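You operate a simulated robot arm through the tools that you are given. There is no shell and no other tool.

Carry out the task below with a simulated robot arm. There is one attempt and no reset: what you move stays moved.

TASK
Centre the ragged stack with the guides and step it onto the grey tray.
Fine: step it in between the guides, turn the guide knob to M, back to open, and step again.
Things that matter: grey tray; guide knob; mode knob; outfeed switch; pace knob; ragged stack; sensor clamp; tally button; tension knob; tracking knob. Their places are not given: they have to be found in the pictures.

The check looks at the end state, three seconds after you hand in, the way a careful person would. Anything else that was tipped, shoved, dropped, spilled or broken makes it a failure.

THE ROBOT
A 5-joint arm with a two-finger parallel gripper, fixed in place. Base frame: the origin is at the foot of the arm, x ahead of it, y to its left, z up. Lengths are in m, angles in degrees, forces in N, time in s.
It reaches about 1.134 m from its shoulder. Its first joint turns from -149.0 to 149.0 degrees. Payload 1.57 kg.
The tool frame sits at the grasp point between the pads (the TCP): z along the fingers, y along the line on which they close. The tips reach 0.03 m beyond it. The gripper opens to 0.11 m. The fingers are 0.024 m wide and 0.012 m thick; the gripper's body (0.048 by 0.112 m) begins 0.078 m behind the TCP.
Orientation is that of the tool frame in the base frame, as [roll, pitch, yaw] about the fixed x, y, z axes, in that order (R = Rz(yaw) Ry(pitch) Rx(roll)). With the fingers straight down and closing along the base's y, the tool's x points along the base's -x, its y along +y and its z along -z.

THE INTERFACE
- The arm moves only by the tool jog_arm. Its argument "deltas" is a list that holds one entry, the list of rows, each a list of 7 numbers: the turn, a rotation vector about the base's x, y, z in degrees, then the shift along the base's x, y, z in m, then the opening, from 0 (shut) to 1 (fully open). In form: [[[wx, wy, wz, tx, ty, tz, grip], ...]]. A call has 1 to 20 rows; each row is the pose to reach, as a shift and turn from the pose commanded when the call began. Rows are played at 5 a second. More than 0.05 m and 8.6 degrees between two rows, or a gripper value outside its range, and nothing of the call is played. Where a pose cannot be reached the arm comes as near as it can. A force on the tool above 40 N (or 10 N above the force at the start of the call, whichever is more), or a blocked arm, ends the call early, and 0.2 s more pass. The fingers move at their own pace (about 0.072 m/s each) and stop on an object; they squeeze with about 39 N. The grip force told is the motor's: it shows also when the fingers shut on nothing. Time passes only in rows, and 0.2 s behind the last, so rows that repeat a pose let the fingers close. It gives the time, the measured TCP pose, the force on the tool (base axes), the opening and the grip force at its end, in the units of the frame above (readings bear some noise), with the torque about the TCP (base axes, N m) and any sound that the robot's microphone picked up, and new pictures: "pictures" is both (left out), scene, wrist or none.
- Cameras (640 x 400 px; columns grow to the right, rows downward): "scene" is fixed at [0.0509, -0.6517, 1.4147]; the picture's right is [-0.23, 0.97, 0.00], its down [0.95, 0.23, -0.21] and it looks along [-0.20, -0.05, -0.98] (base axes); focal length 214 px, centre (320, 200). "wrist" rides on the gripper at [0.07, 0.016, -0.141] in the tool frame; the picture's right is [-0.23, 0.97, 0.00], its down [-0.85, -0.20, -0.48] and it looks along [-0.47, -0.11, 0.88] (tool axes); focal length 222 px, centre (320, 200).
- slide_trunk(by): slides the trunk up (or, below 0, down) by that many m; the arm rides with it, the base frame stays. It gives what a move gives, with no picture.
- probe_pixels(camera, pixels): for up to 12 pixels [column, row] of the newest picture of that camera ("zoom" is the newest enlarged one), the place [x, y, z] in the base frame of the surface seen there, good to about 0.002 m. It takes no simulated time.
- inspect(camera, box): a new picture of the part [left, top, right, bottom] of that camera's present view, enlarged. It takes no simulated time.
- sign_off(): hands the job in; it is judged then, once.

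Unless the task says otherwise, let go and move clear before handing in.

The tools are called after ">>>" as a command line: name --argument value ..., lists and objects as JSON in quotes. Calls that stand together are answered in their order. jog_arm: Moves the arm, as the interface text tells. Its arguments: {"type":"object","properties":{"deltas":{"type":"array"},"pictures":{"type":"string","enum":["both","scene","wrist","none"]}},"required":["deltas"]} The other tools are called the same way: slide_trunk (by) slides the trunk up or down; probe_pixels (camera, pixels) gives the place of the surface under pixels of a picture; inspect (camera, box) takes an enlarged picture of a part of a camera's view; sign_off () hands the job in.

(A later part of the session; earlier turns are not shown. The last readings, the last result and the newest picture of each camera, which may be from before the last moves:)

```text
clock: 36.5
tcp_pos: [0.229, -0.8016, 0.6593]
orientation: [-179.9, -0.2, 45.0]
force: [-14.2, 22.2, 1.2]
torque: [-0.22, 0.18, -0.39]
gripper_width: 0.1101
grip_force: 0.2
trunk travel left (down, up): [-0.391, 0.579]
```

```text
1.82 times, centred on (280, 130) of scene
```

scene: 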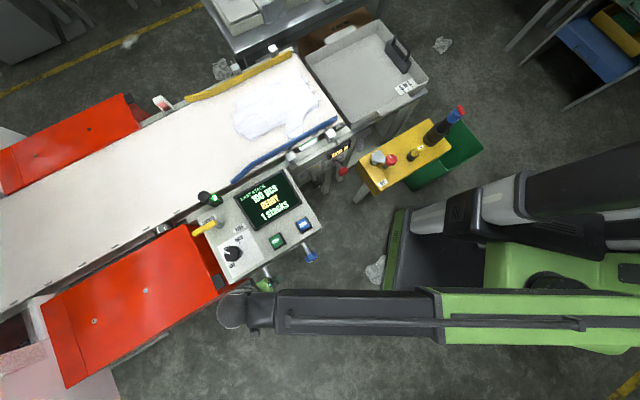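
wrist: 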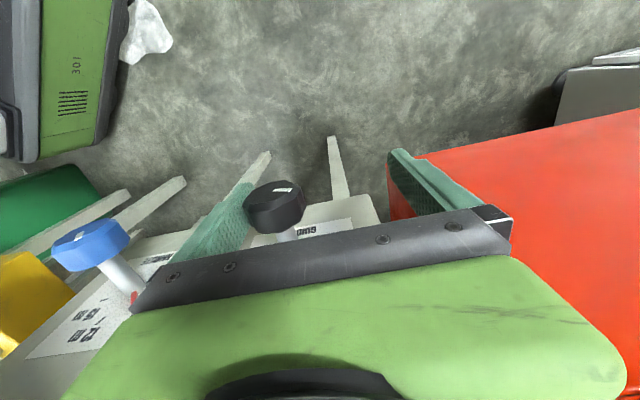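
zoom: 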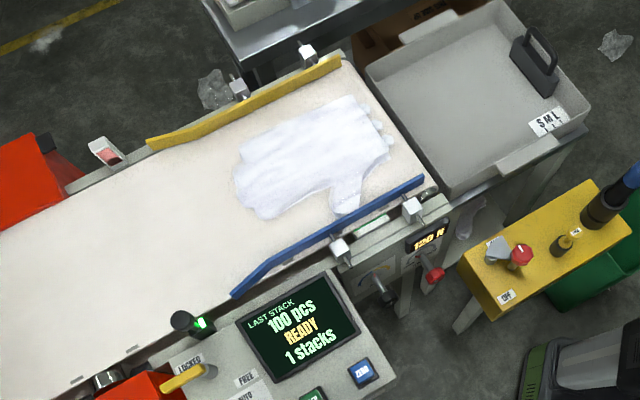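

I'll probe the ends of the white mark to measure the knob angle.

>>> probe_pixels --camera "wrist" --pixels '[[274, 190.5], [282, 190], [290, 189.2], [263, 190], [272, 200]]'

>>> inspect --camera "wrist" --box '[240, 165, 320, 215]'

>>> probe_pixels --camera "zoom" --pixels '[[280, 203], [400, 195], [340, 200]]'

```text
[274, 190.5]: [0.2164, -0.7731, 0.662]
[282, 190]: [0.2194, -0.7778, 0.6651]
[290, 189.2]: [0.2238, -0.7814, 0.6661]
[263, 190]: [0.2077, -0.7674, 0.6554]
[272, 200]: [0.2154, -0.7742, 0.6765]
```

```text
8.00 times, centred on (280, 190) of wrist
```

zoom: 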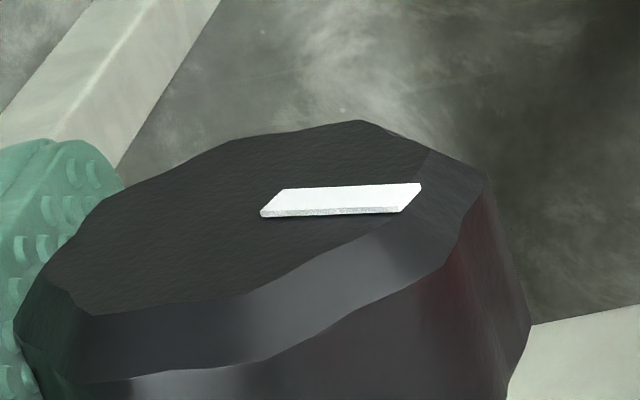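

```text
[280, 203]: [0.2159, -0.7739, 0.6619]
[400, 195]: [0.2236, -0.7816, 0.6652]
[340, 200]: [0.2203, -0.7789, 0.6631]
```

The mark went from about 185° to about 155° clockwise with no slip, matching 12 mm of roll. I'll continue down 20 mm and then remeasure.

>>> slide_trunk --by -0.02

>>> jog_arm --deltas '[[[0, 0, 0, 0, 0, 0, 1]]]'

>>> inspect --camera "wrist" --box '[220, 165, 300, 235]'

>>> inspect --camera "scene" --box '[180, 20, 380, 240]'

```text
clock: 37.2
tcp_pos: [0.2287, -0.8019, 0.6399]
orientation: [-179.8, -0.2, 45.0]
force: [-18.1, 24.5, -0.9]
torque: [-0.77, -0.29, -0.33]
gripper_width: 0.1102
grip_force: 0.1
trunk travel left (down, up): [-0.371, 0.599]
```

```text
clock: 37.6
tcp_pos: [0.2295, -0.8022, 0.6397]
orientation: [-179.8, -0.2, 45.1]
force: [-17.6, 24.0, 1.0]
torque: [-0.5, -0.31, -0.25]
gripper_width: 0.1101
grip_force: 0.2
trunk travel left (down, up): [-0.371, 0.599]
```

scene: 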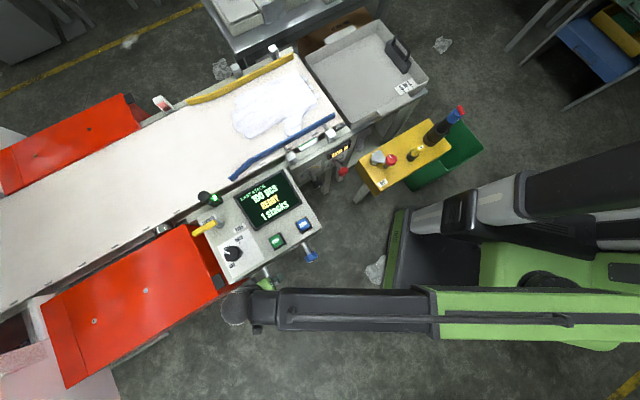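
wrist: 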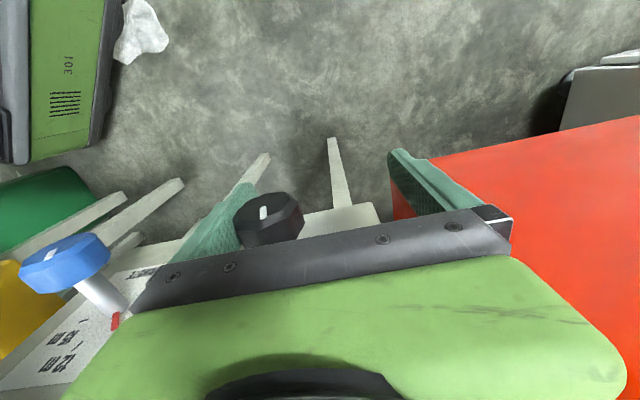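

```text
5.71 times, centred on (260, 200) of wrist
```

zoom: 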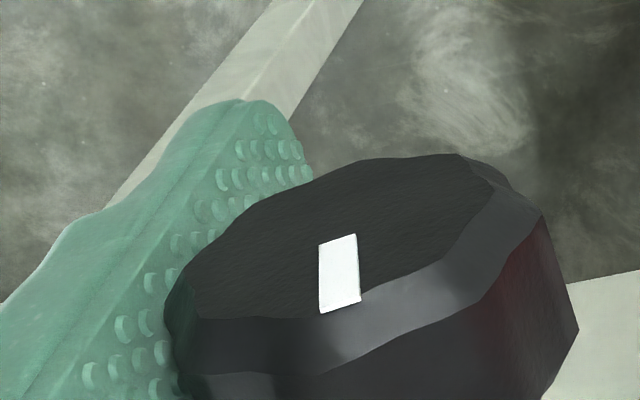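

```text
1.82 times, centred on (280, 130) of scene
```

zoom: 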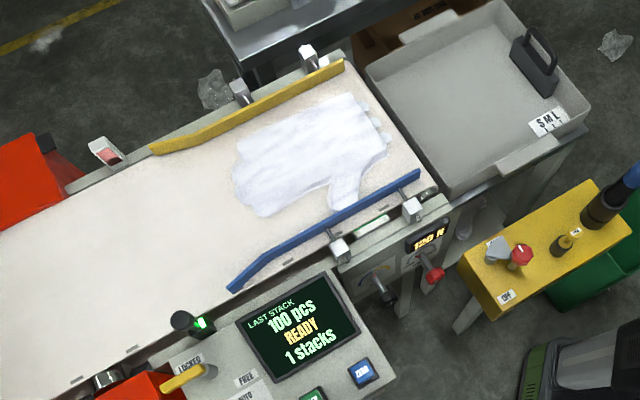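

The guides have started to close. I'll measure the mark angle again.

>>> probe_pixels --camera "wrist" --pixels '[[263.3, 208.5], [263.3, 216.5], [263.3, 212]]'

```text
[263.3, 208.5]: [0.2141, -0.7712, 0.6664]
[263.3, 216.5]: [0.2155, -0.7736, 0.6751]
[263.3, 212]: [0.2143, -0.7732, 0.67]
```

The mark is now at about 107°, or 2.4° per mm, and M is at about 41.5°. I'll go down another 17 mm and check.

>>> slide_trunk --by -0.017

>>> jog_arm --deltas '[[[0, 0, 0, 0, 0, 0, 1]]]'

>>> inspect --camera "wrist" --box '[200, 180, 296, 240]'

>>> inspect --camera "scene" --box '[180, 20, 380, 240]'

```text
clock: 38.2
tcp_pos: [0.2301, -0.8025, 0.6222]
orientation: [-179.9, -0.2, 44.9]
force: [-20.7, 28.3, -6.4]
torque: [-1.46, -0.87, -0.32]
gripper_width: 0.1103
grip_force: 0.1
trunk travel left (down, up): [-0.354, 0.616]
```

```text
clock: 38.6
tcp_pos: [0.2286, -0.8033, 0.6215]
orientation: [-179.6, -0.3, 45.0]
force: [-19.6, 28.6, -5.4]
torque: [-1.32, -0.87, -0.31]
gripper_width: 0.11
grip_force: 0.0
trunk travel left (down, up): [-0.354, 0.616]
```

scene: 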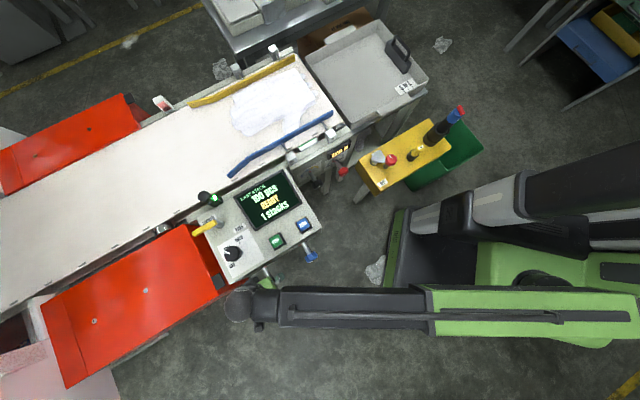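
wrist: 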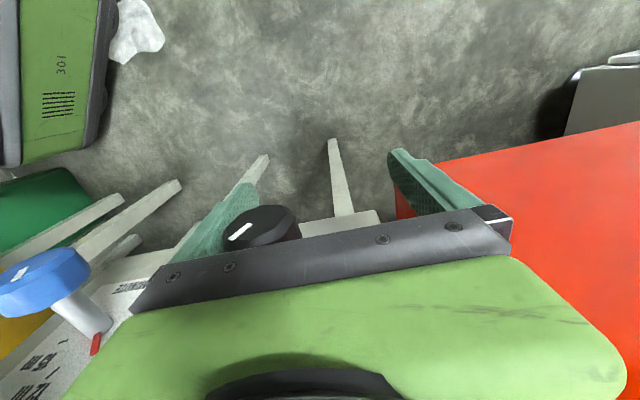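

```text
6.67 times, centred on (248, 210) of wrist
```

zoom: 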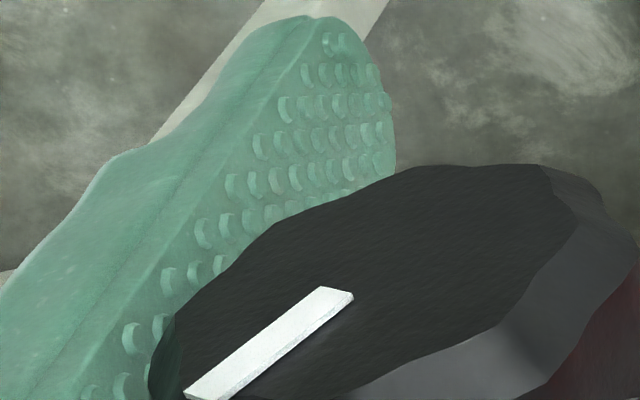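

```text
1.82 times, centred on (280, 130) of scene
```

zoom: 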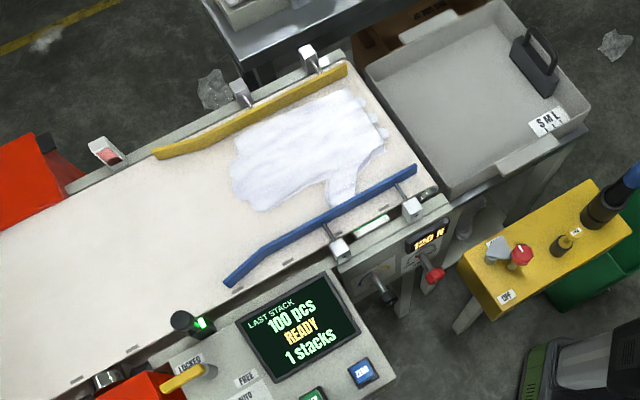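

>>> probe_pixels --camera "wrist" --pixels '[[249, 225], [240, 231.5], [232, 237], [260, 222]]'

```text
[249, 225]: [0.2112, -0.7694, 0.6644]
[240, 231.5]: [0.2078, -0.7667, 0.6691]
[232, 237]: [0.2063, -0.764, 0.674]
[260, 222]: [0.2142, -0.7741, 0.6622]
```

The mark is at about 62° and M is at about 41°. The sideways force is at 35 N, so I'll ease it slightly and roll about 8 mm more.

>>> jog_arm --deltas '[[[0, 0, 0, -0.0004, 0.0004, 0, 1]]]' --pictures "none"

>>> slide_trunk --by -0.008

>>> jog_arm --deltas '[[[0, 0, 0, 0, 0, 0, 1]]]'

>>> inspect --camera "wrist" --box '[200, 180, 296, 240]'

>>> inspect --camera "scene" --box '[240, 245, 304, 285]'

>>> inspect --camera "scene" --box '[180, 40, 360, 160]'

```text
clock: 39.0
tcp_pos: [0.229, -0.8014, 0.6221]
orientation: [-179.7, -0.3, 45.0]
force: [-19.3, 28.5, -4.2]
torque: [-1.3, -0.71, -0.38]
gripper_width: 0.1101
grip_force: 0.2
trunk travel left (down, up): [-0.354, 0.616]
```

```text
clock: 39.6
tcp_pos: [0.2298, -0.8023, 0.6149]
orientation: [-179.8, -0.2, 45.0]
force: [-18.4, 25.2, 1.5]
torque: [-1.07, -0.86, -0.32]
gripper_width: 0.1102
grip_force: 0.3
trunk travel left (down, up): [-0.346, 0.624]
```

```text
clock: 40.0
tcp_pos: [0.2296, -0.8033, 0.6147]
orientation: [-179.7, -0.2, 45.0]
force: [-18.3, 24.7, 2.4]
torque: [-0.94, -0.9, -0.25]
gripper_width: 0.1102
grip_force: 0.3
trunk travel left (down, up): [-0.346, 0.624]
```

scene: 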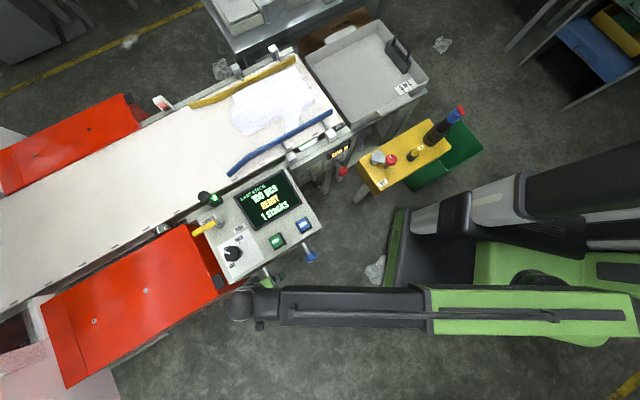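
wrist: 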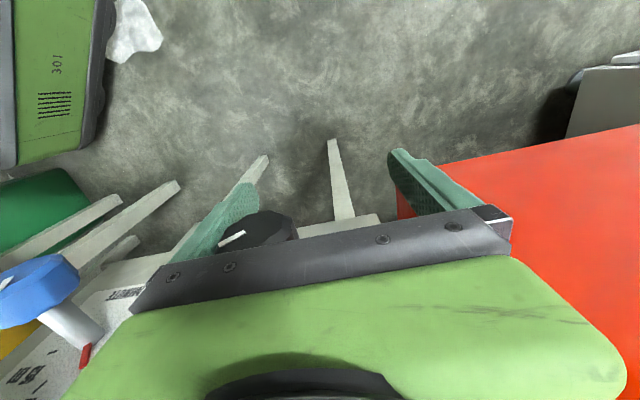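

```text
6.67 times, centred on (248, 210) of wrist
```

zoom: 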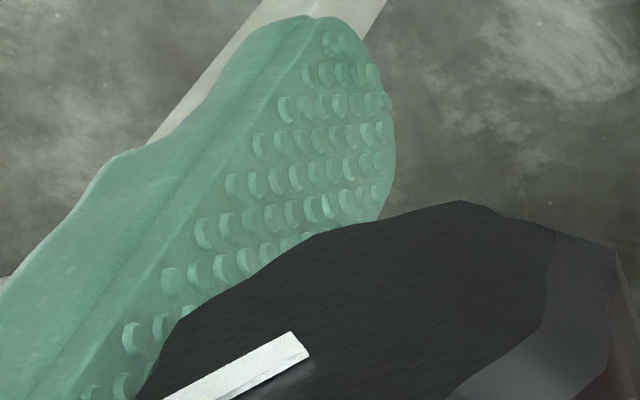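

```text
10.00 times, centred on (272, 265) of scene
```

zoom: 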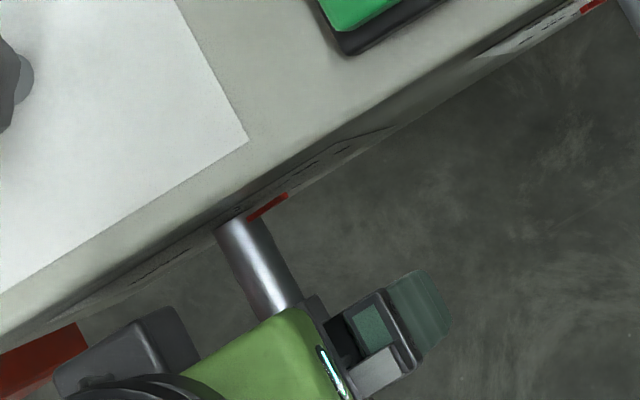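

```text
3.33 times, centred on (270, 100) of scene
```

zoom: 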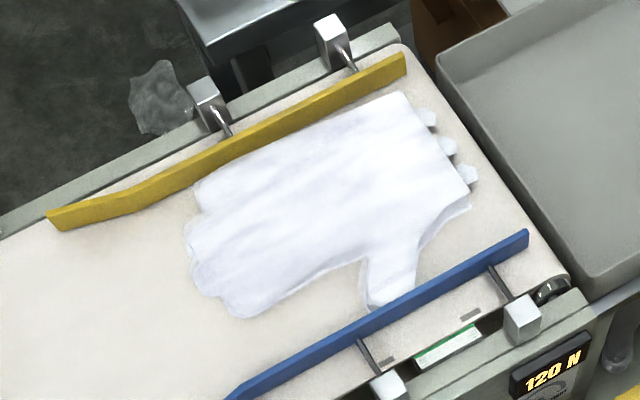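

The guides now meet the stack on both sides. I'll measure the mark angle.

>>> probe_pixels --camera "wrist" --pixels '[[243, 233], [235, 236.5], [228, 239.5], [240, 234.3]]'

>>> probe_pixels --camera "scene" --pixels '[[265.3, 266.6], [267, 265.3], [268, 264.6]]'

```text
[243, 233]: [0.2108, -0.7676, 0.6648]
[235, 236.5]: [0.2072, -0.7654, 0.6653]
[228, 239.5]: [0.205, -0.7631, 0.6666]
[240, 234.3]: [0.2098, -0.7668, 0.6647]
```

```text
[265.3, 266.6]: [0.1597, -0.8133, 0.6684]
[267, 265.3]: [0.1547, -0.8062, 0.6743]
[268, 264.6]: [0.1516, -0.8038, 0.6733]
```

The readings put the mark and pointer around 42–48°, close to M at 41.5°. I'll back the finger off and lift to view the dial directly.

>>> jog_arm --deltas '[[[0, 0, 0, -0.01, 0.01, 0, 1], [0, 0, 0, -0.0205, 0.0205, 0, 1], [0, 0, 0, -0.003, 0.038, 0, 1], [0, 0, 0, 0.017, 0.058, 0, 1], [0, 0, 0, 0.037, 0.078, 0, 1], [0, 0, 0, 0.02, 0.1, 0, 1]]]' --pictures "none"

>>> slide_trunk --by 0.2

>>> jog_arm --deltas '[[[0, 0, 0, -0.01, 0.02, 0, 1]]]'

>>> inspect --camera "wrist" --box '[260, 130, 400, 230]'

```text
clock: 41.4
tcp_pos: [0.251, -0.7028, 0.6128]
orientation: [-179.9, -0.3, 45.0]
force: [1.0, 0.3, -0.5]
torque: [0.0, -0.03, 0.0]
gripper_width: 0.1097
grip_force: 0.0
trunk travel left (down, up): [-0.346, 0.624]
```

```text
clock: 43.6
tcp_pos: [0.2502, -0.7041, 0.8129]
orientation: [-179.8, -0.2, 45.0]
force: [0.0, -0.3, 0.6]
torque: [0.02, 0.01, -0.01]
gripper_width: 0.1099
grip_force: 0.2
trunk travel left (down, up): [-0.546, 0.424]
```

```text
clock: 44.0
tcp_pos: [0.2401, -0.6821, 0.8137]
orientation: [-180.0, -0.2, 45.0]
force: [-1.3, -1.0, 0.7]
torque: [0.03, 0.0, 0.02]
gripper_width: 0.1101
grip_force: 0.0
trunk travel left (down, up): [-0.546, 0.424]
```

scene: 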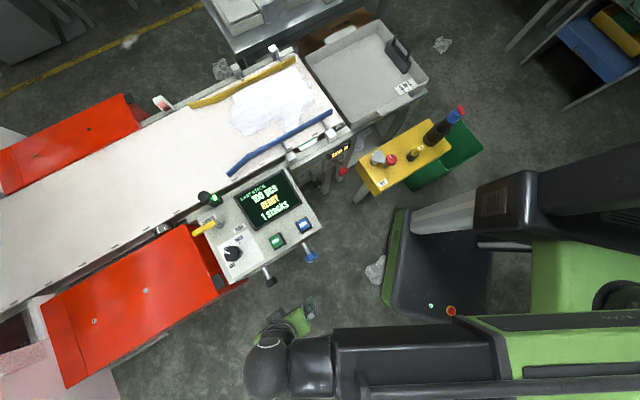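
wrist: 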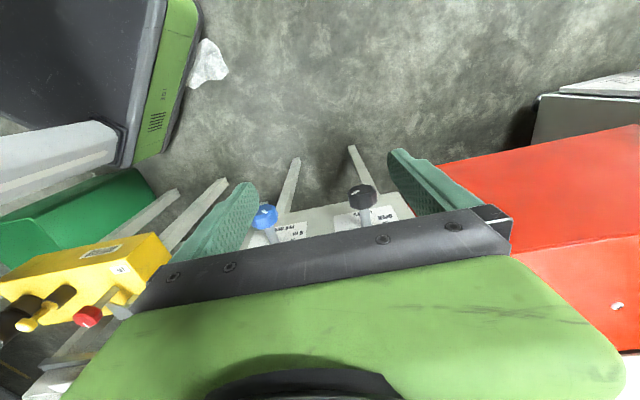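

```text
4.00 times, centred on (330, 180) of wrist
```

zoom: 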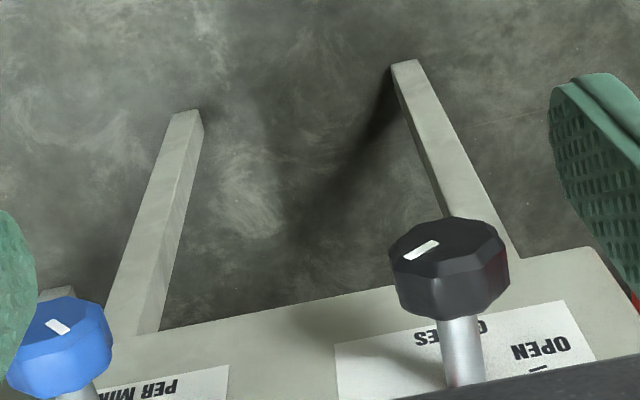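

The upper half of the dial is hidden by the gripper body, so I'll tilt as before to see it.

>>> jog_arm --deltas '[[[-7, -2.4, 0, 0, 0, 0, 1], [-14, -4.9, 0, 0, 0, 0, 1], [-21, -7.4, 0, 0, 0, 0, 1], [-28, -9.8, 0, 0, 0, 0, 1], [-32, -11.3, 0, 0, 0.0, 0, 1]]]'

>>> inspect --camera "wrist" --box '[260, 130, 380, 230]'

```text
clock: 45.2
tcp_pos: [0.2387, -0.6838, 0.8531]
orientation: [148.8, 13.8, 41.1]
force: [-0.2, 0.6, 0.5]
torque: [0.0, 0.01, 0.0]
gripper_width: 0.11
grip_force: 0.1
out of reach, approached as far as the arm can: row 2, 3, 4, 5
trunk travel left (down, up): [-0.546, 0.424]
```

scene: 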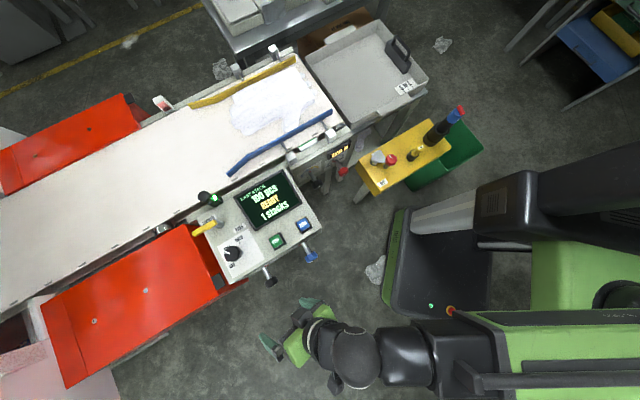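
wrist: 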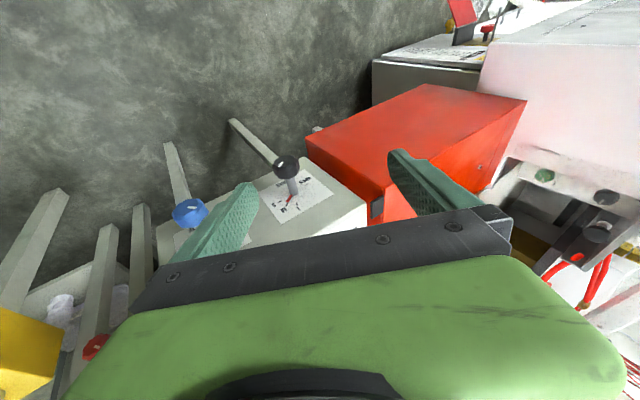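

```text
4.00 times, centred on (320, 180) of wrist
```

zoom: 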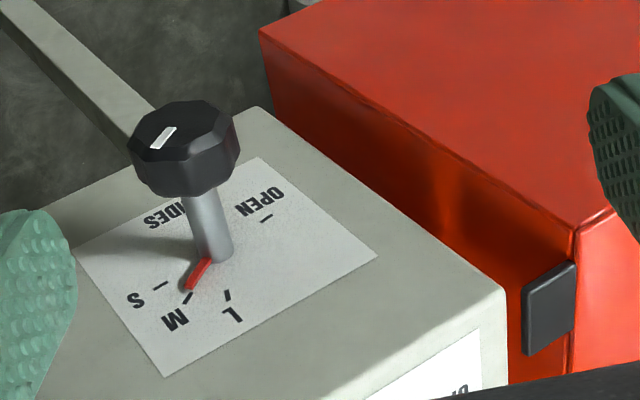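

>>> inspect --camera "wrist" --box '[275, 185, 331, 220]'

>>> inspect --camera "scene" --box '[180, 40, 360, 160]'

```text
11.43 times, centred on (303, 202) of wrist
```

zoom: 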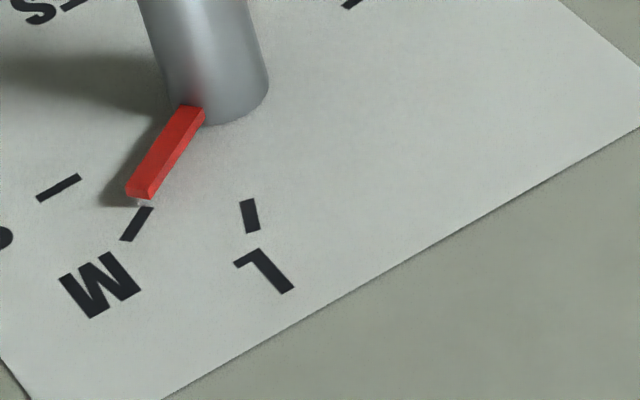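

```text
3.33 times, centred on (270, 100) of scene
```

zoom: 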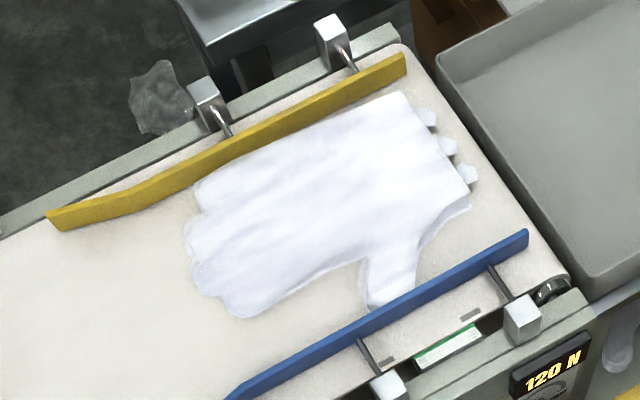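

The red pointer sits on the M tick and both guides are up against the stack. Next I'll turn the knob back to OPEN by rolling up: straighten the tool, lower, and re-enter around the knob.

>>> jog_arm --deltas '[[[7, 2.4, 0, 0, 0, 0, 1], [14, 4.9, 0, 0, 0, 0, 1], [21, 7.4, 0, 0, 0, 0, 1], [28, 9.8, 0, 0, 0, 0, 1], [32, 11.3, 0, 0, 0, 0, 1]]]' --pictures "none"

>>> slide_trunk --by -0.198

```text
clock: 46.4
tcp_pos: [0.2388, -0.6827, 0.8146]
orientation: [-179.7, -0.2, 45.0]
force: [0.5, -1.2, -0.3]
torque: [0.01, -0.02, 0.04]
gripper_width: 0.1099
grip_force: 0.0
out of reach, approached as far as the arm can: row 1, 2, 3, 4, 5
trunk travel left (down, up): [-0.546, 0.424]
```

```text
clock: 48.5
tcp_pos: [0.2393, -0.6843, 0.6155]
orientation: [-179.8, -0.2, 45.0]
force: [-0.6, 0.1, -0.6]
torque: [0.04, -0.02, 0.01]
gripper_width: 0.1098
grip_force: 0.1
trunk travel left (down, up): [-0.348, 0.622]
```

>>> jog_arm --deltas '[[[0, 0, 0, 0.0215, -0.037, 0, 1], [0, 0, 0, 0.0005, -0.058, 0, 1], [0, 0, 0, -0.0195, -0.078, 0, 1], [0, 0, 0, -0.0355, -0.094, 0, 1], [0, 0, 0, -0.0255, -0.104, 0, 1], [0, 0, 0, -0.0155, -0.114, 0, 1], [0, 0, 0, -0.0128, -0.1167, 0, 1]]]' --pictures "wrist"

```text
clock: 50.1
tcp_pos: [0.2262, -0.8005, 0.6155]
orientation: [-179.8, -0.2, 44.9]
force: [0.0, -0.2, -1.0]
torque: [-0.02, -0.01, 0.04]
gripper_width: 0.11
grip_force: 0.1
trunk travel left (down, up): [-0.348, 0.622]
```

wrist: 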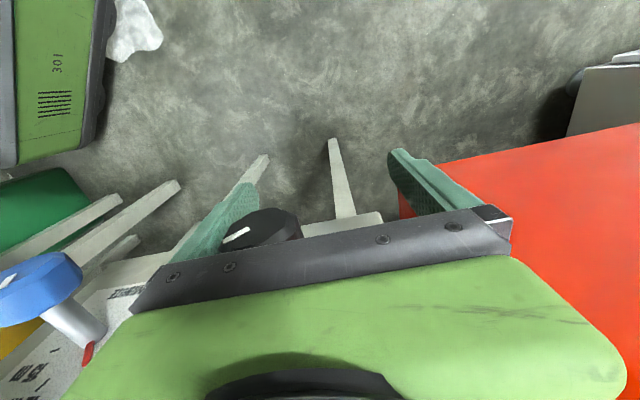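

The finger is back beside the knob with no contact force yet. I'll press in small steps.

>>> jog_arm --deltas '[[[0, 0, 0, 0.0012, -0.0012, 0, 1], [0, 0, 0, 0.0022, -0.0022, 0, 1]]]' --pictures "none"

```text
clock: 50.7
tcp_pos: [0.2274, -0.8025, 0.6147]
orientation: [-179.8, -0.3, 44.9]
force: [-5.5, 5.3, -1.2]
torque: [-0.23, -0.32, 0.0]
gripper_width: 0.1102
grip_force: 0.0
trunk travel left (down, up): [-0.348, 0.622]
```

>>> jog_arm --deltas '[[[0, 0, 0, 0.001, -0.001, 0, 1]]]' --pictures "none"

>>> slide_trunk --by 0.02

>>> slide_trunk --by 0.02

>>> jog_arm --deltas '[[[0, 0, 0, 0, 0, 0, 1]]]'

>>> inspect --camera "wrist" --box '[220, 160, 316, 220]'

>>> inspect --camera "scene" --box '[180, 20, 380, 240]'

```text
clock: 51.1
tcp_pos: [0.2297, -0.8026, 0.6161]
orientation: [-179.7, -0.3, 44.9]
force: [-15.9, 18.0, -2.2]
torque: [-0.88, -0.7, -0.06]
gripper_width: 0.1101
grip_force: 0.1
trunk travel left (down, up): [-0.348, 0.622]
```

```text
clock: 51.8
tcp_pos: [0.227, -0.8036, 0.6367]
orientation: [-179.8, -0.2, 45.0]
force: [-20.4, 22.3, -0.3]
torque: [-0.61, -0.29, -0.03]
gripper_width: 0.1103
grip_force: 0.5
trunk travel left (down, up): [-0.368, 0.602]
```

```text
clock: 52.5
tcp_pos: [0.2285, -0.8022, 0.6556]
orientation: [-179.7, -0.2, 45.1]
force: [-23.3, 19.5, 0.6]
torque: [0.08, -0.03, 0.14]
gripper_width: 0.1104
grip_force: 0.3
trunk travel left (down, up): [-0.388, 0.582]
```

```text
clock: 52.9
tcp_pos: [0.2278, -0.804, 0.6564]
orientation: [-179.8, -0.2, 45.0]
force: [-23.4, 20.3, -1.5]
torque: [-0.09, -0.12, 0.14]
gripper_width: 0.1102
grip_force: 0.1
trunk travel left (down, up): [-0.388, 0.582]
```

scene: 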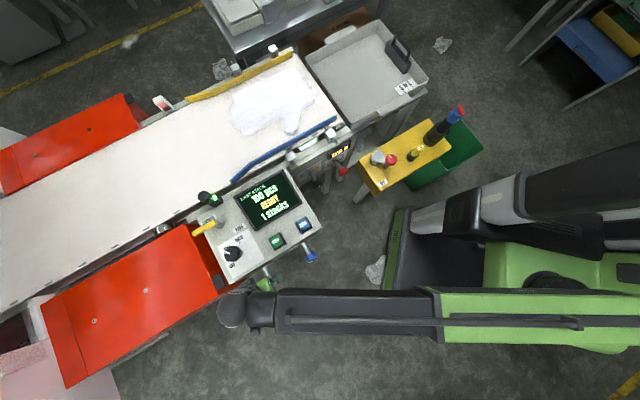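
wrist: 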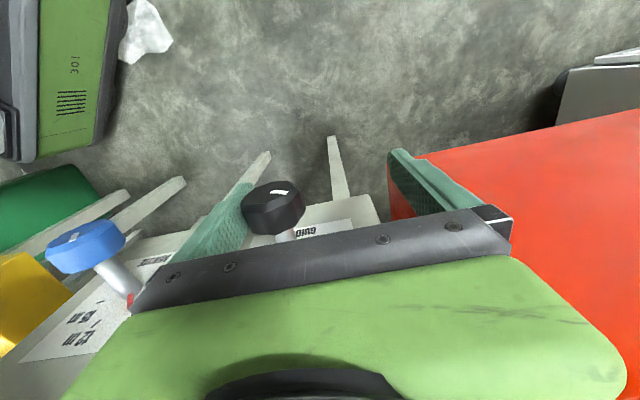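

```text
6.67 times, centred on (268, 190) of wrist
```

zoom: 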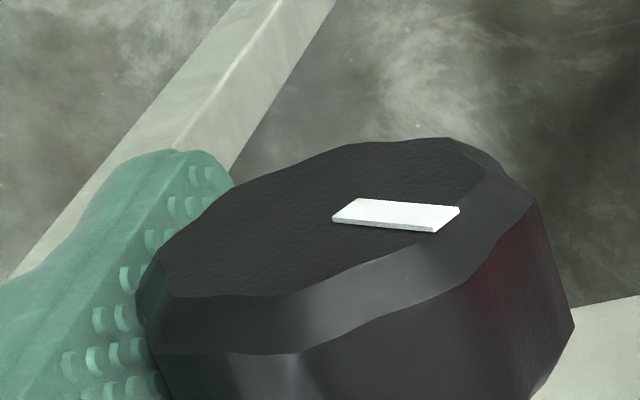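

```text
1.82 times, centred on (280, 130) of scene
```

zoom: 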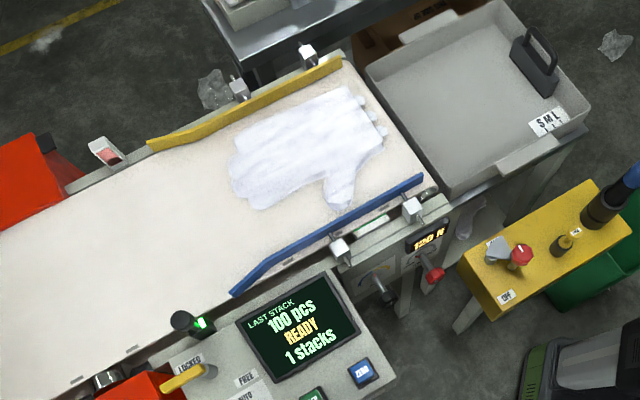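

The guides are reopening and the mark is at about 145°. I'll roll up roughly 16 mm more toward 187°.

>>> slide_trunk --by 0.015

>>> jog_arm --deltas '[[[0, 0, 0, 0, 0, 0, 1]]]'

>>> inspect --camera "wrist" --box '[240, 150, 336, 210]'

>>> inspect --camera "scene" --box '[240, 245, 304, 285]'

```text
clock: 53.5
tcp_pos: [0.2283, -0.8021, 0.6714]
orientation: [-179.9, -0.2, 45.0]
force: [-23.5, 18.1, 3.7]
torque: [0.6, 0.13, 0.19]
gripper_width: 0.1101
grip_force: 0.2
trunk travel left (down, up): [-0.403, 0.567]
```

```text
clock: 53.9
tcp_pos: [0.2292, -0.8023, 0.6725]
orientation: [-179.9, -0.1, 45.0]
force: [-22.6, 17.7, 0.7]
torque: [0.38, 0.19, 0.16]
gripper_width: 0.1101
grip_force: 0.0
trunk travel left (down, up): [-0.403, 0.567]
```

scene: 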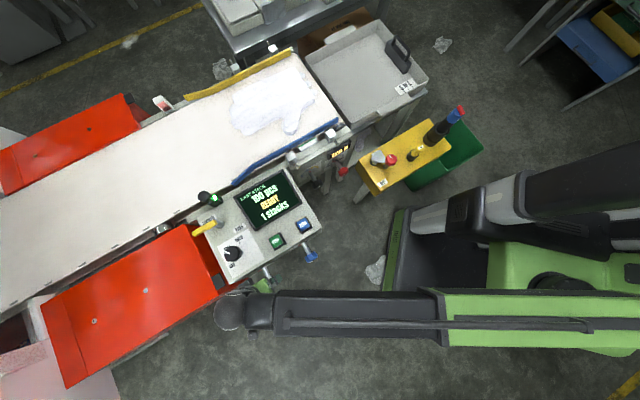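
wrist: 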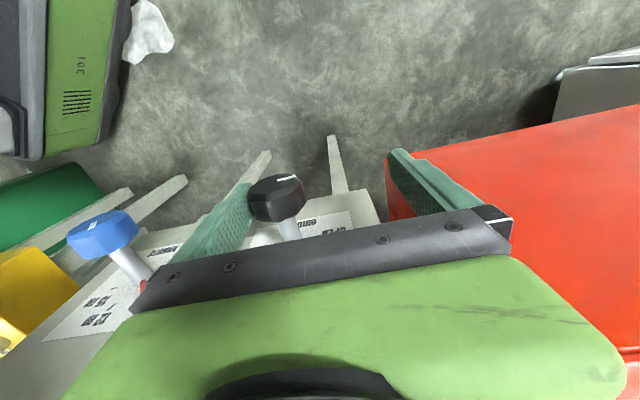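

```text
6.67 times, centred on (288, 180) of wrist
```

zoom: 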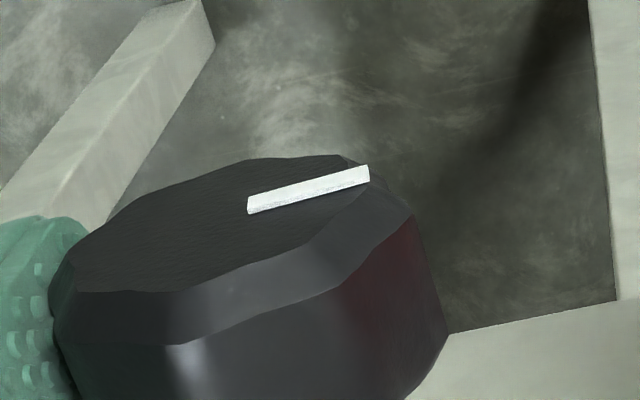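

```text
10.00 times, centred on (272, 265) of scene
```

zoom: 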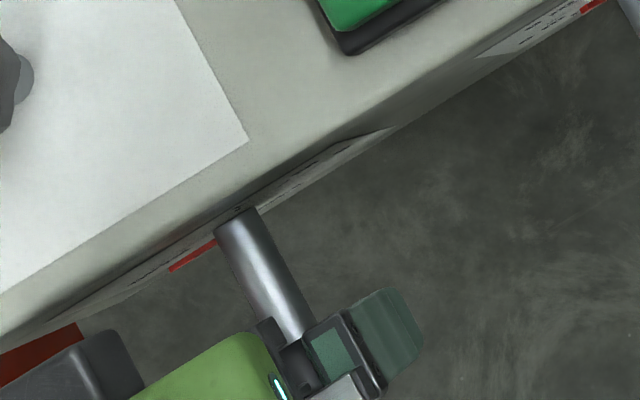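

>>> probe_pixels --camera "wrist" --pixels '[[279.5, 180.3], [286, 178.2], [292.5, 176.3]]'

>>> probe_pixels --camera "scene" --pixels '[[258, 271.5], [260, 270]]'

```text
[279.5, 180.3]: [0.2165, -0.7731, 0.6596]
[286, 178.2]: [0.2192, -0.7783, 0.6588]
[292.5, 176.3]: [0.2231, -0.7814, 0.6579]
```

```text
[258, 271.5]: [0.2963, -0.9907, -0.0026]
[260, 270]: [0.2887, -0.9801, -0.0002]
```

The mark is at about 180–182° and OPEN is at about 187°. I'll roll about 3 mm more.

>>> slide_trunk --by 0.003

>>> jog_arm --deltas '[[[0, 0, 0, -0.01, 0.01, 0, 1], [0, 0, 0, -0.0205, 0.0205, 0, 1], [0, 0, 0, -0.003, 0.038, 0, 1], [0, 0, 0, 0.017, 0.058, 0, 1], [0, 0, 0, 0.037, 0.078, 0, 1], [0, 0, 0, 0.02, 0.1, 0, 1]]]' --pictures "none"

>>> slide_trunk --by 0.14

>>> jog_arm --deltas '[[[-7, -2.4, 0, -0.01, 0.02, 0, 1], [-14, -4.9, 0, -0.01, 0.02, 0, 1], [-21, -7.4, 0, -0.01, 0.02, 0, 1], [-28, -9.8, 0, -0.01, 0.02, 0, 1], [-32, -11.3, 0, -0.01, 0.02, 0, 1]]]'

>>> inspect --camera "wrist" --box '[260, 140, 356, 210]'

>>> inspect --camera "scene" --box '[180, 20, 380, 240]'

```text
clock: 54.4
tcp_pos: [0.2283, -0.8029, 0.6732]
orientation: [-179.6, -0.3, 45.0]
force: [-24.4, 23.5, -13.0]
torque: [-0.19, -0.07, -0.01]
gripper_width: 0.1101
grip_force: 0.0
trunk travel left (down, up): [-0.406, 0.564]
```

```text
clock: 55.8
tcp_pos: [0.2497, -0.7048, 0.6729]
orientation: [-179.8, -0.2, 45.1]
force: [-1.1, -0.3, -0.4]
torque: [0.0, 0.01, 0.0]
gripper_width: 0.1099
grip_force: 0.1
trunk travel left (down, up): [-0.406, 0.564]
```

```text
clock: 57.5
tcp_pos: [0.2499, -0.7061, 0.8136]
orientation: [-179.8, -0.2, 45.0]
force: [-0.5, 0.1, 0.4]
torque: [-0.01, -0.01, 0.01]
gripper_width: 0.11
grip_force: 0.1
trunk travel left (down, up): [-0.546, 0.424]
```

```text
clock: 58.7
tcp_pos: [0.2376, -0.6841, 0.8543]
orientation: [148.9, 13.9, 41.1]
force: [-0.6, -1.2, 0.6]
torque: [0.02, -0.05, 0.01]
gripper_width: 0.1101
grip_force: 0.0
out of reach, approached as far as the arm can: row 1, 2, 3, 4, 5
trunk travel left (down, up): [-0.546, 0.424]
```

scene: 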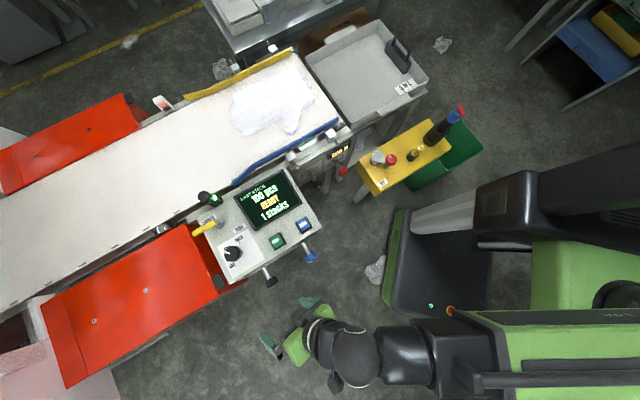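
wrist: 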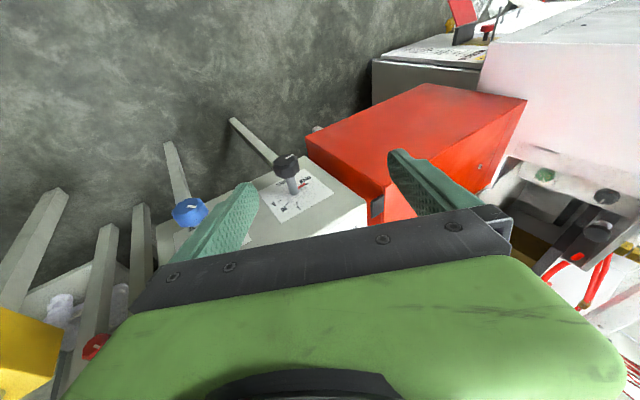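

```text
5.71 times, centred on (308, 175) of wrist
```

zoom: 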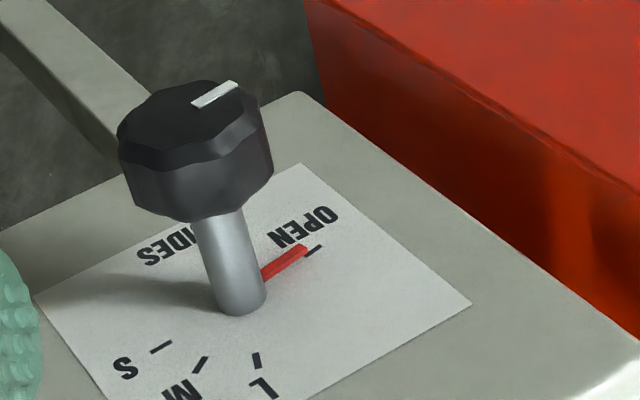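

```text
1.82 times, centred on (280, 130) of scene
```

zoom: 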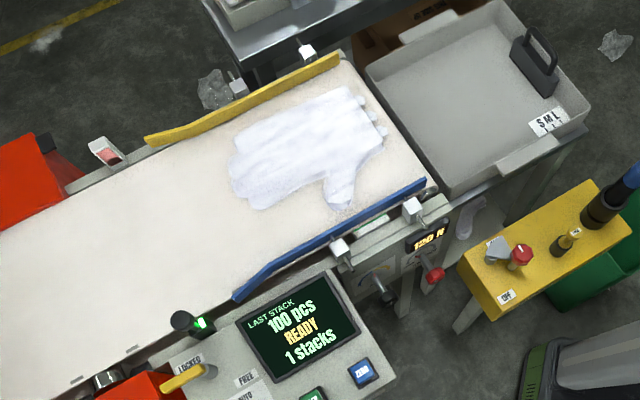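

The pointer is back on OPEN and the guides have returned to their original open position, with the stack squared up. I'll straighten the tool, raise it, close the fingers and go back above STEP.

>>> jog_arm --deltas '[[[7, 2.4, 0, 0, 0, 0, 0.6], [14, 4.9, 0, 0, 0, 0, 0.3], [21, 7.4, 0, 0, 0, 0, 0], [28, 9.8, 0, 0, 0, 0, 0], [32, 11.3, 0, 0, 0, 0, 0]]]' --pictures "none"

>>> slide_trunk --by 0.12

>>> jog_arm --deltas '[[[0, 0, 0, -0.043, -0.0226, 0, 0], [0, 0, 0, -0.086, -0.0452, 0, 0], [0, 0, 0, -0.129, -0.068, 0, 0], [0, 0, 0, -0.173, -0.0905, 0, 0]]]'

```text
clock: 59.9
tcp_pos: [0.2399, -0.6817, 0.8125]
orientation: [-179.7, -0.1, 45.0]
force: [0.3, 0.0, 0.1]
torque: [0.05, -0.04, 0.01]
gripper_width: 0.0001
grip_force: 21.0
out of reach, approached as far as the arm can: row 1, 2, 3, 4, 5
trunk travel left (down, up): [-0.546, 0.424]
```

```text
clock: 61.4
tcp_pos: [0.24, -0.6815, 0.9332]
orientation: [-179.8, -0.2, 44.9]
force: [0.1, -0.2, -0.5]
torque: [0.03, 0.0, 0.0]
gripper_width: 0.0
grip_force: 21.4
trunk travel left (down, up): [-0.666, 0.304]
```

```text
clock: 62.4
tcp_pos: [0.0647, -0.7724, 0.9331]
orientation: [-179.8, -0.2, 45.0]
force: [-0.4, 0.7, -0.4]
torque: [-0.01, 0.03, 0.02]
gripper_width: 0.0
grip_force: 21.4
trunk travel left (down, up): [-0.666, 0.304]
```

scene: 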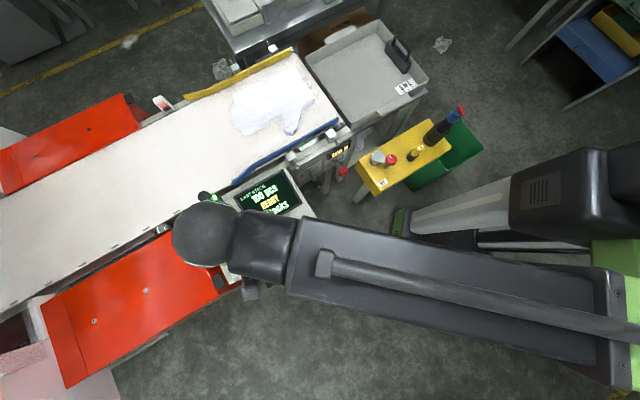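
wrist: 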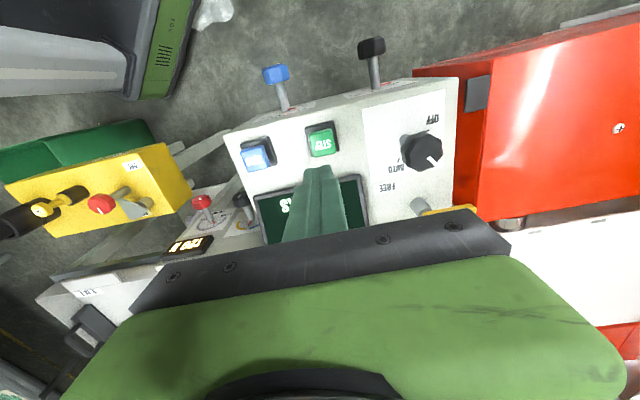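

The tool is at the same spot as the first press. I'll lower to just above STEP and then press lightly.

>>> slide_trunk --by -0.085

>>> slide_trunk --by -0.022

```text
clock: 63.6
tcp_pos: [0.0659, -0.7712, 0.8481]
orientation: [-179.9, -0.2, 45.0]
force: [-0.2, 0.1, 0.5]
torque: [0.01, 0.01, 0.0]
gripper_width: 0.0002
grip_force: 21.1
trunk travel left (down, up): [-0.581, 0.389]
```

```text
clock: 64.3
tcp_pos: [0.0662, -0.7724, 0.8262]
orientation: [-179.9, -0.2, 45.0]
force: [0.4, -0.4, 3.4]
torque: [-0.07, 0.0, 0.0]
gripper_width: 0.0002
grip_force: 21.3
trunk travel left (down, up): [-0.559, 0.411]
heard: click
```

A click was heard. I'll lift off, retreat and watch the stack.

>>> slide_trunk --by 0.08

>>> jog_arm --deltas '[[[0, 0, 0, 0.043, 0.0226, 0, 0], [0, 0, 0, 0.086, 0.0452, 0, 0], [0, 0, 0, 0.129, 0.068, 0, 0], [0, 0, 0, 0.173, 0.0905, 0, 0], [0, 0, 0, 0.173, 0.0905, 0, 0], [0, 0, 0, 0.173, 0.0905, 0, 0], [0, 0, 0, 0.173, 0.0905, 0, 0], [0, 0, 0, 0.173, 0.0905, 0, 0]]]'

>>> inspect --camera "scene" --box '[180, 20, 440, 240]'

```text
clock: 65.5
tcp_pos: [0.0656, -0.7723, 0.9069]
orientation: [-179.8, -0.1, 45.0]
force: [0.0, -0.4, 0.6]
torque: [0.01, 0.03, 0.0]
gripper_width: 0.0
grip_force: 21.7
trunk travel left (down, up): [-0.639, 0.331]
```

```text
clock: 67.3
tcp_pos: [0.2391, -0.6836, 0.906]
orientation: [-179.8, -0.2, 45.0]
force: [0.0, -0.6, -0.4]
torque: [-0.03, 0.01, 0.03]
gripper_width: 0.0
grip_force: 21.3
out of reach, approached as far as the arm can: row 2, 4
trunk travel left (down, up): [-0.639, 0.331]
```

scene: 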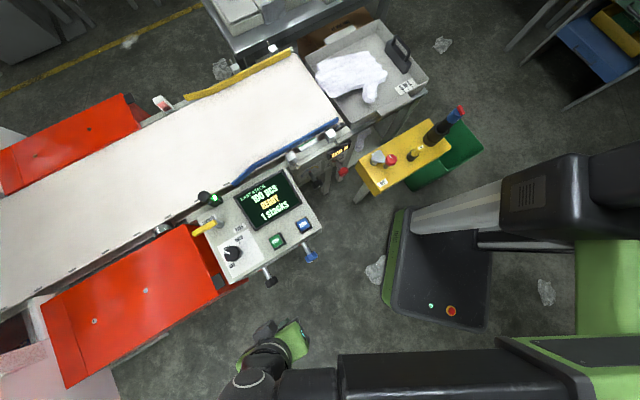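
wrist: 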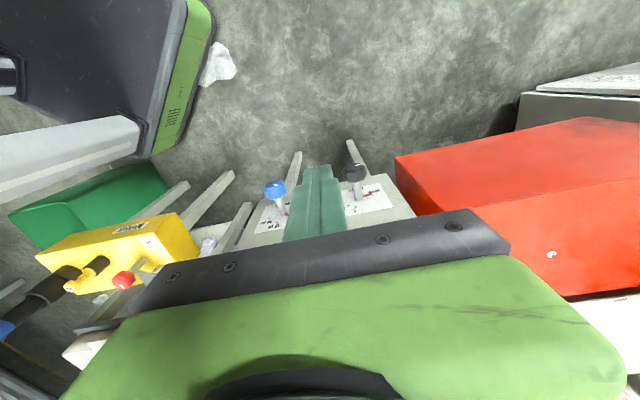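

```text
1.82 times, centred on (310, 130) of scene
```

zoom: 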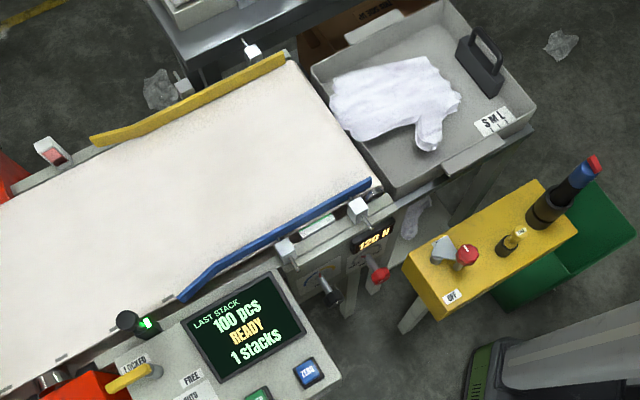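

The stack now lies flat in the grey tray at about (350,75), and the display reads READY. I'll take one last close look at the tray and the controls.

>>> inspect --camera "scene" --box '[300, 20, 440, 130]'

>>> inspect --camera "wrist" --box '[240, 150, 430, 250]'

>>> inspect --camera "scene" --box '[180, 150, 340, 300]'

```text
3.64 times, centred on (370, 75) of scene
```

zoom: 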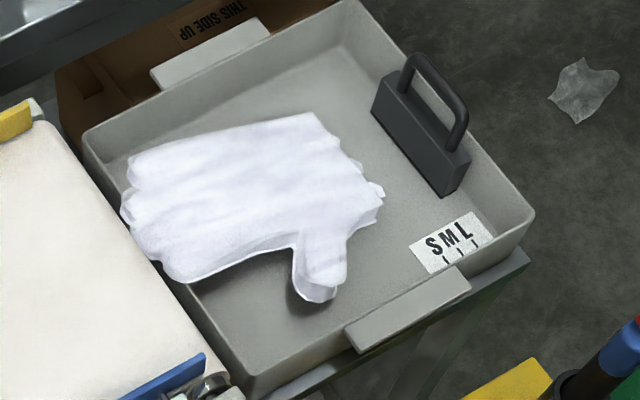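

```text
3.37 times, centred on (335, 200) of wrist
```

zoom: 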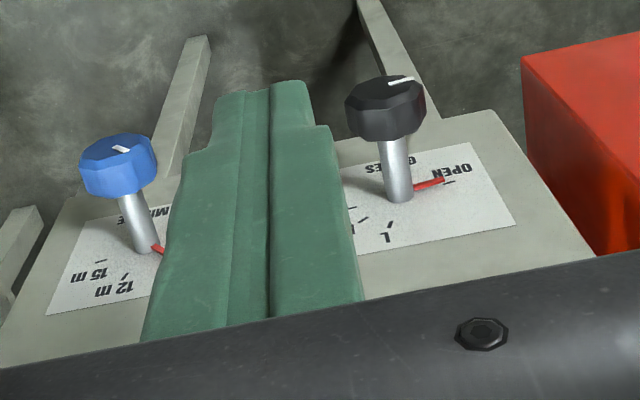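

```text
2.67 times, centred on (260, 225) of scene
```

zoom: 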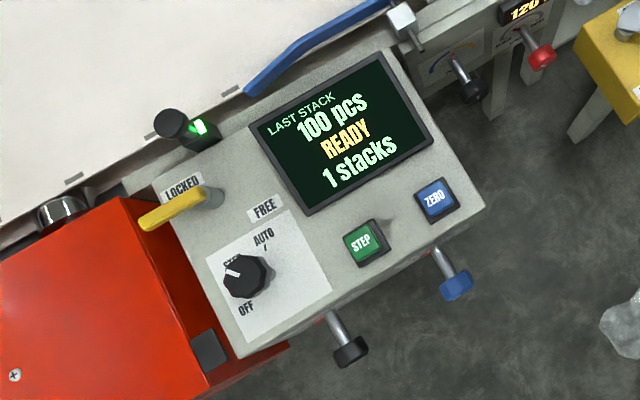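

The stack's left edge is near the tray's belt-side rim, so I'll probe whether it's fully inside.

>>> inspect --camera "scene" --box '[310, 40, 390, 110]'

>>> probe_pixels --camera "scene" --pixels '[[318, 77], [322, 85], [330, 93], [340, 75], [360, 70], [375, 80], [320, 62], [380, 45], [345, 105], [311, 73], [326, 96], [370, 105]]'

```text
5.71 times, centred on (350, 75) of scene
```

zoom: 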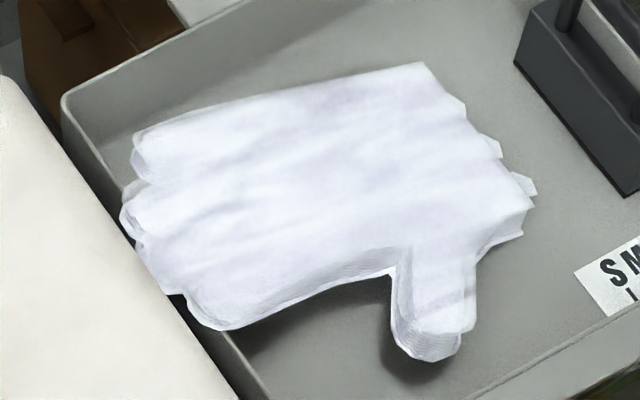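

```text
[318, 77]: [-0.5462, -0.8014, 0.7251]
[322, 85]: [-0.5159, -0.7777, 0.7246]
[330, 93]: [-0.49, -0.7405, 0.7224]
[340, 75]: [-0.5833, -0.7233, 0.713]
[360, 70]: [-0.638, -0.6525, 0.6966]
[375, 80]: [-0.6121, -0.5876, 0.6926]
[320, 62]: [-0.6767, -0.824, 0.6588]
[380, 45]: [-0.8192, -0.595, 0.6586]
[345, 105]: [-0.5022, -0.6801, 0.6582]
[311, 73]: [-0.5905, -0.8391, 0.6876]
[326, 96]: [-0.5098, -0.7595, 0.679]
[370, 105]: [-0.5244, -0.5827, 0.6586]
```

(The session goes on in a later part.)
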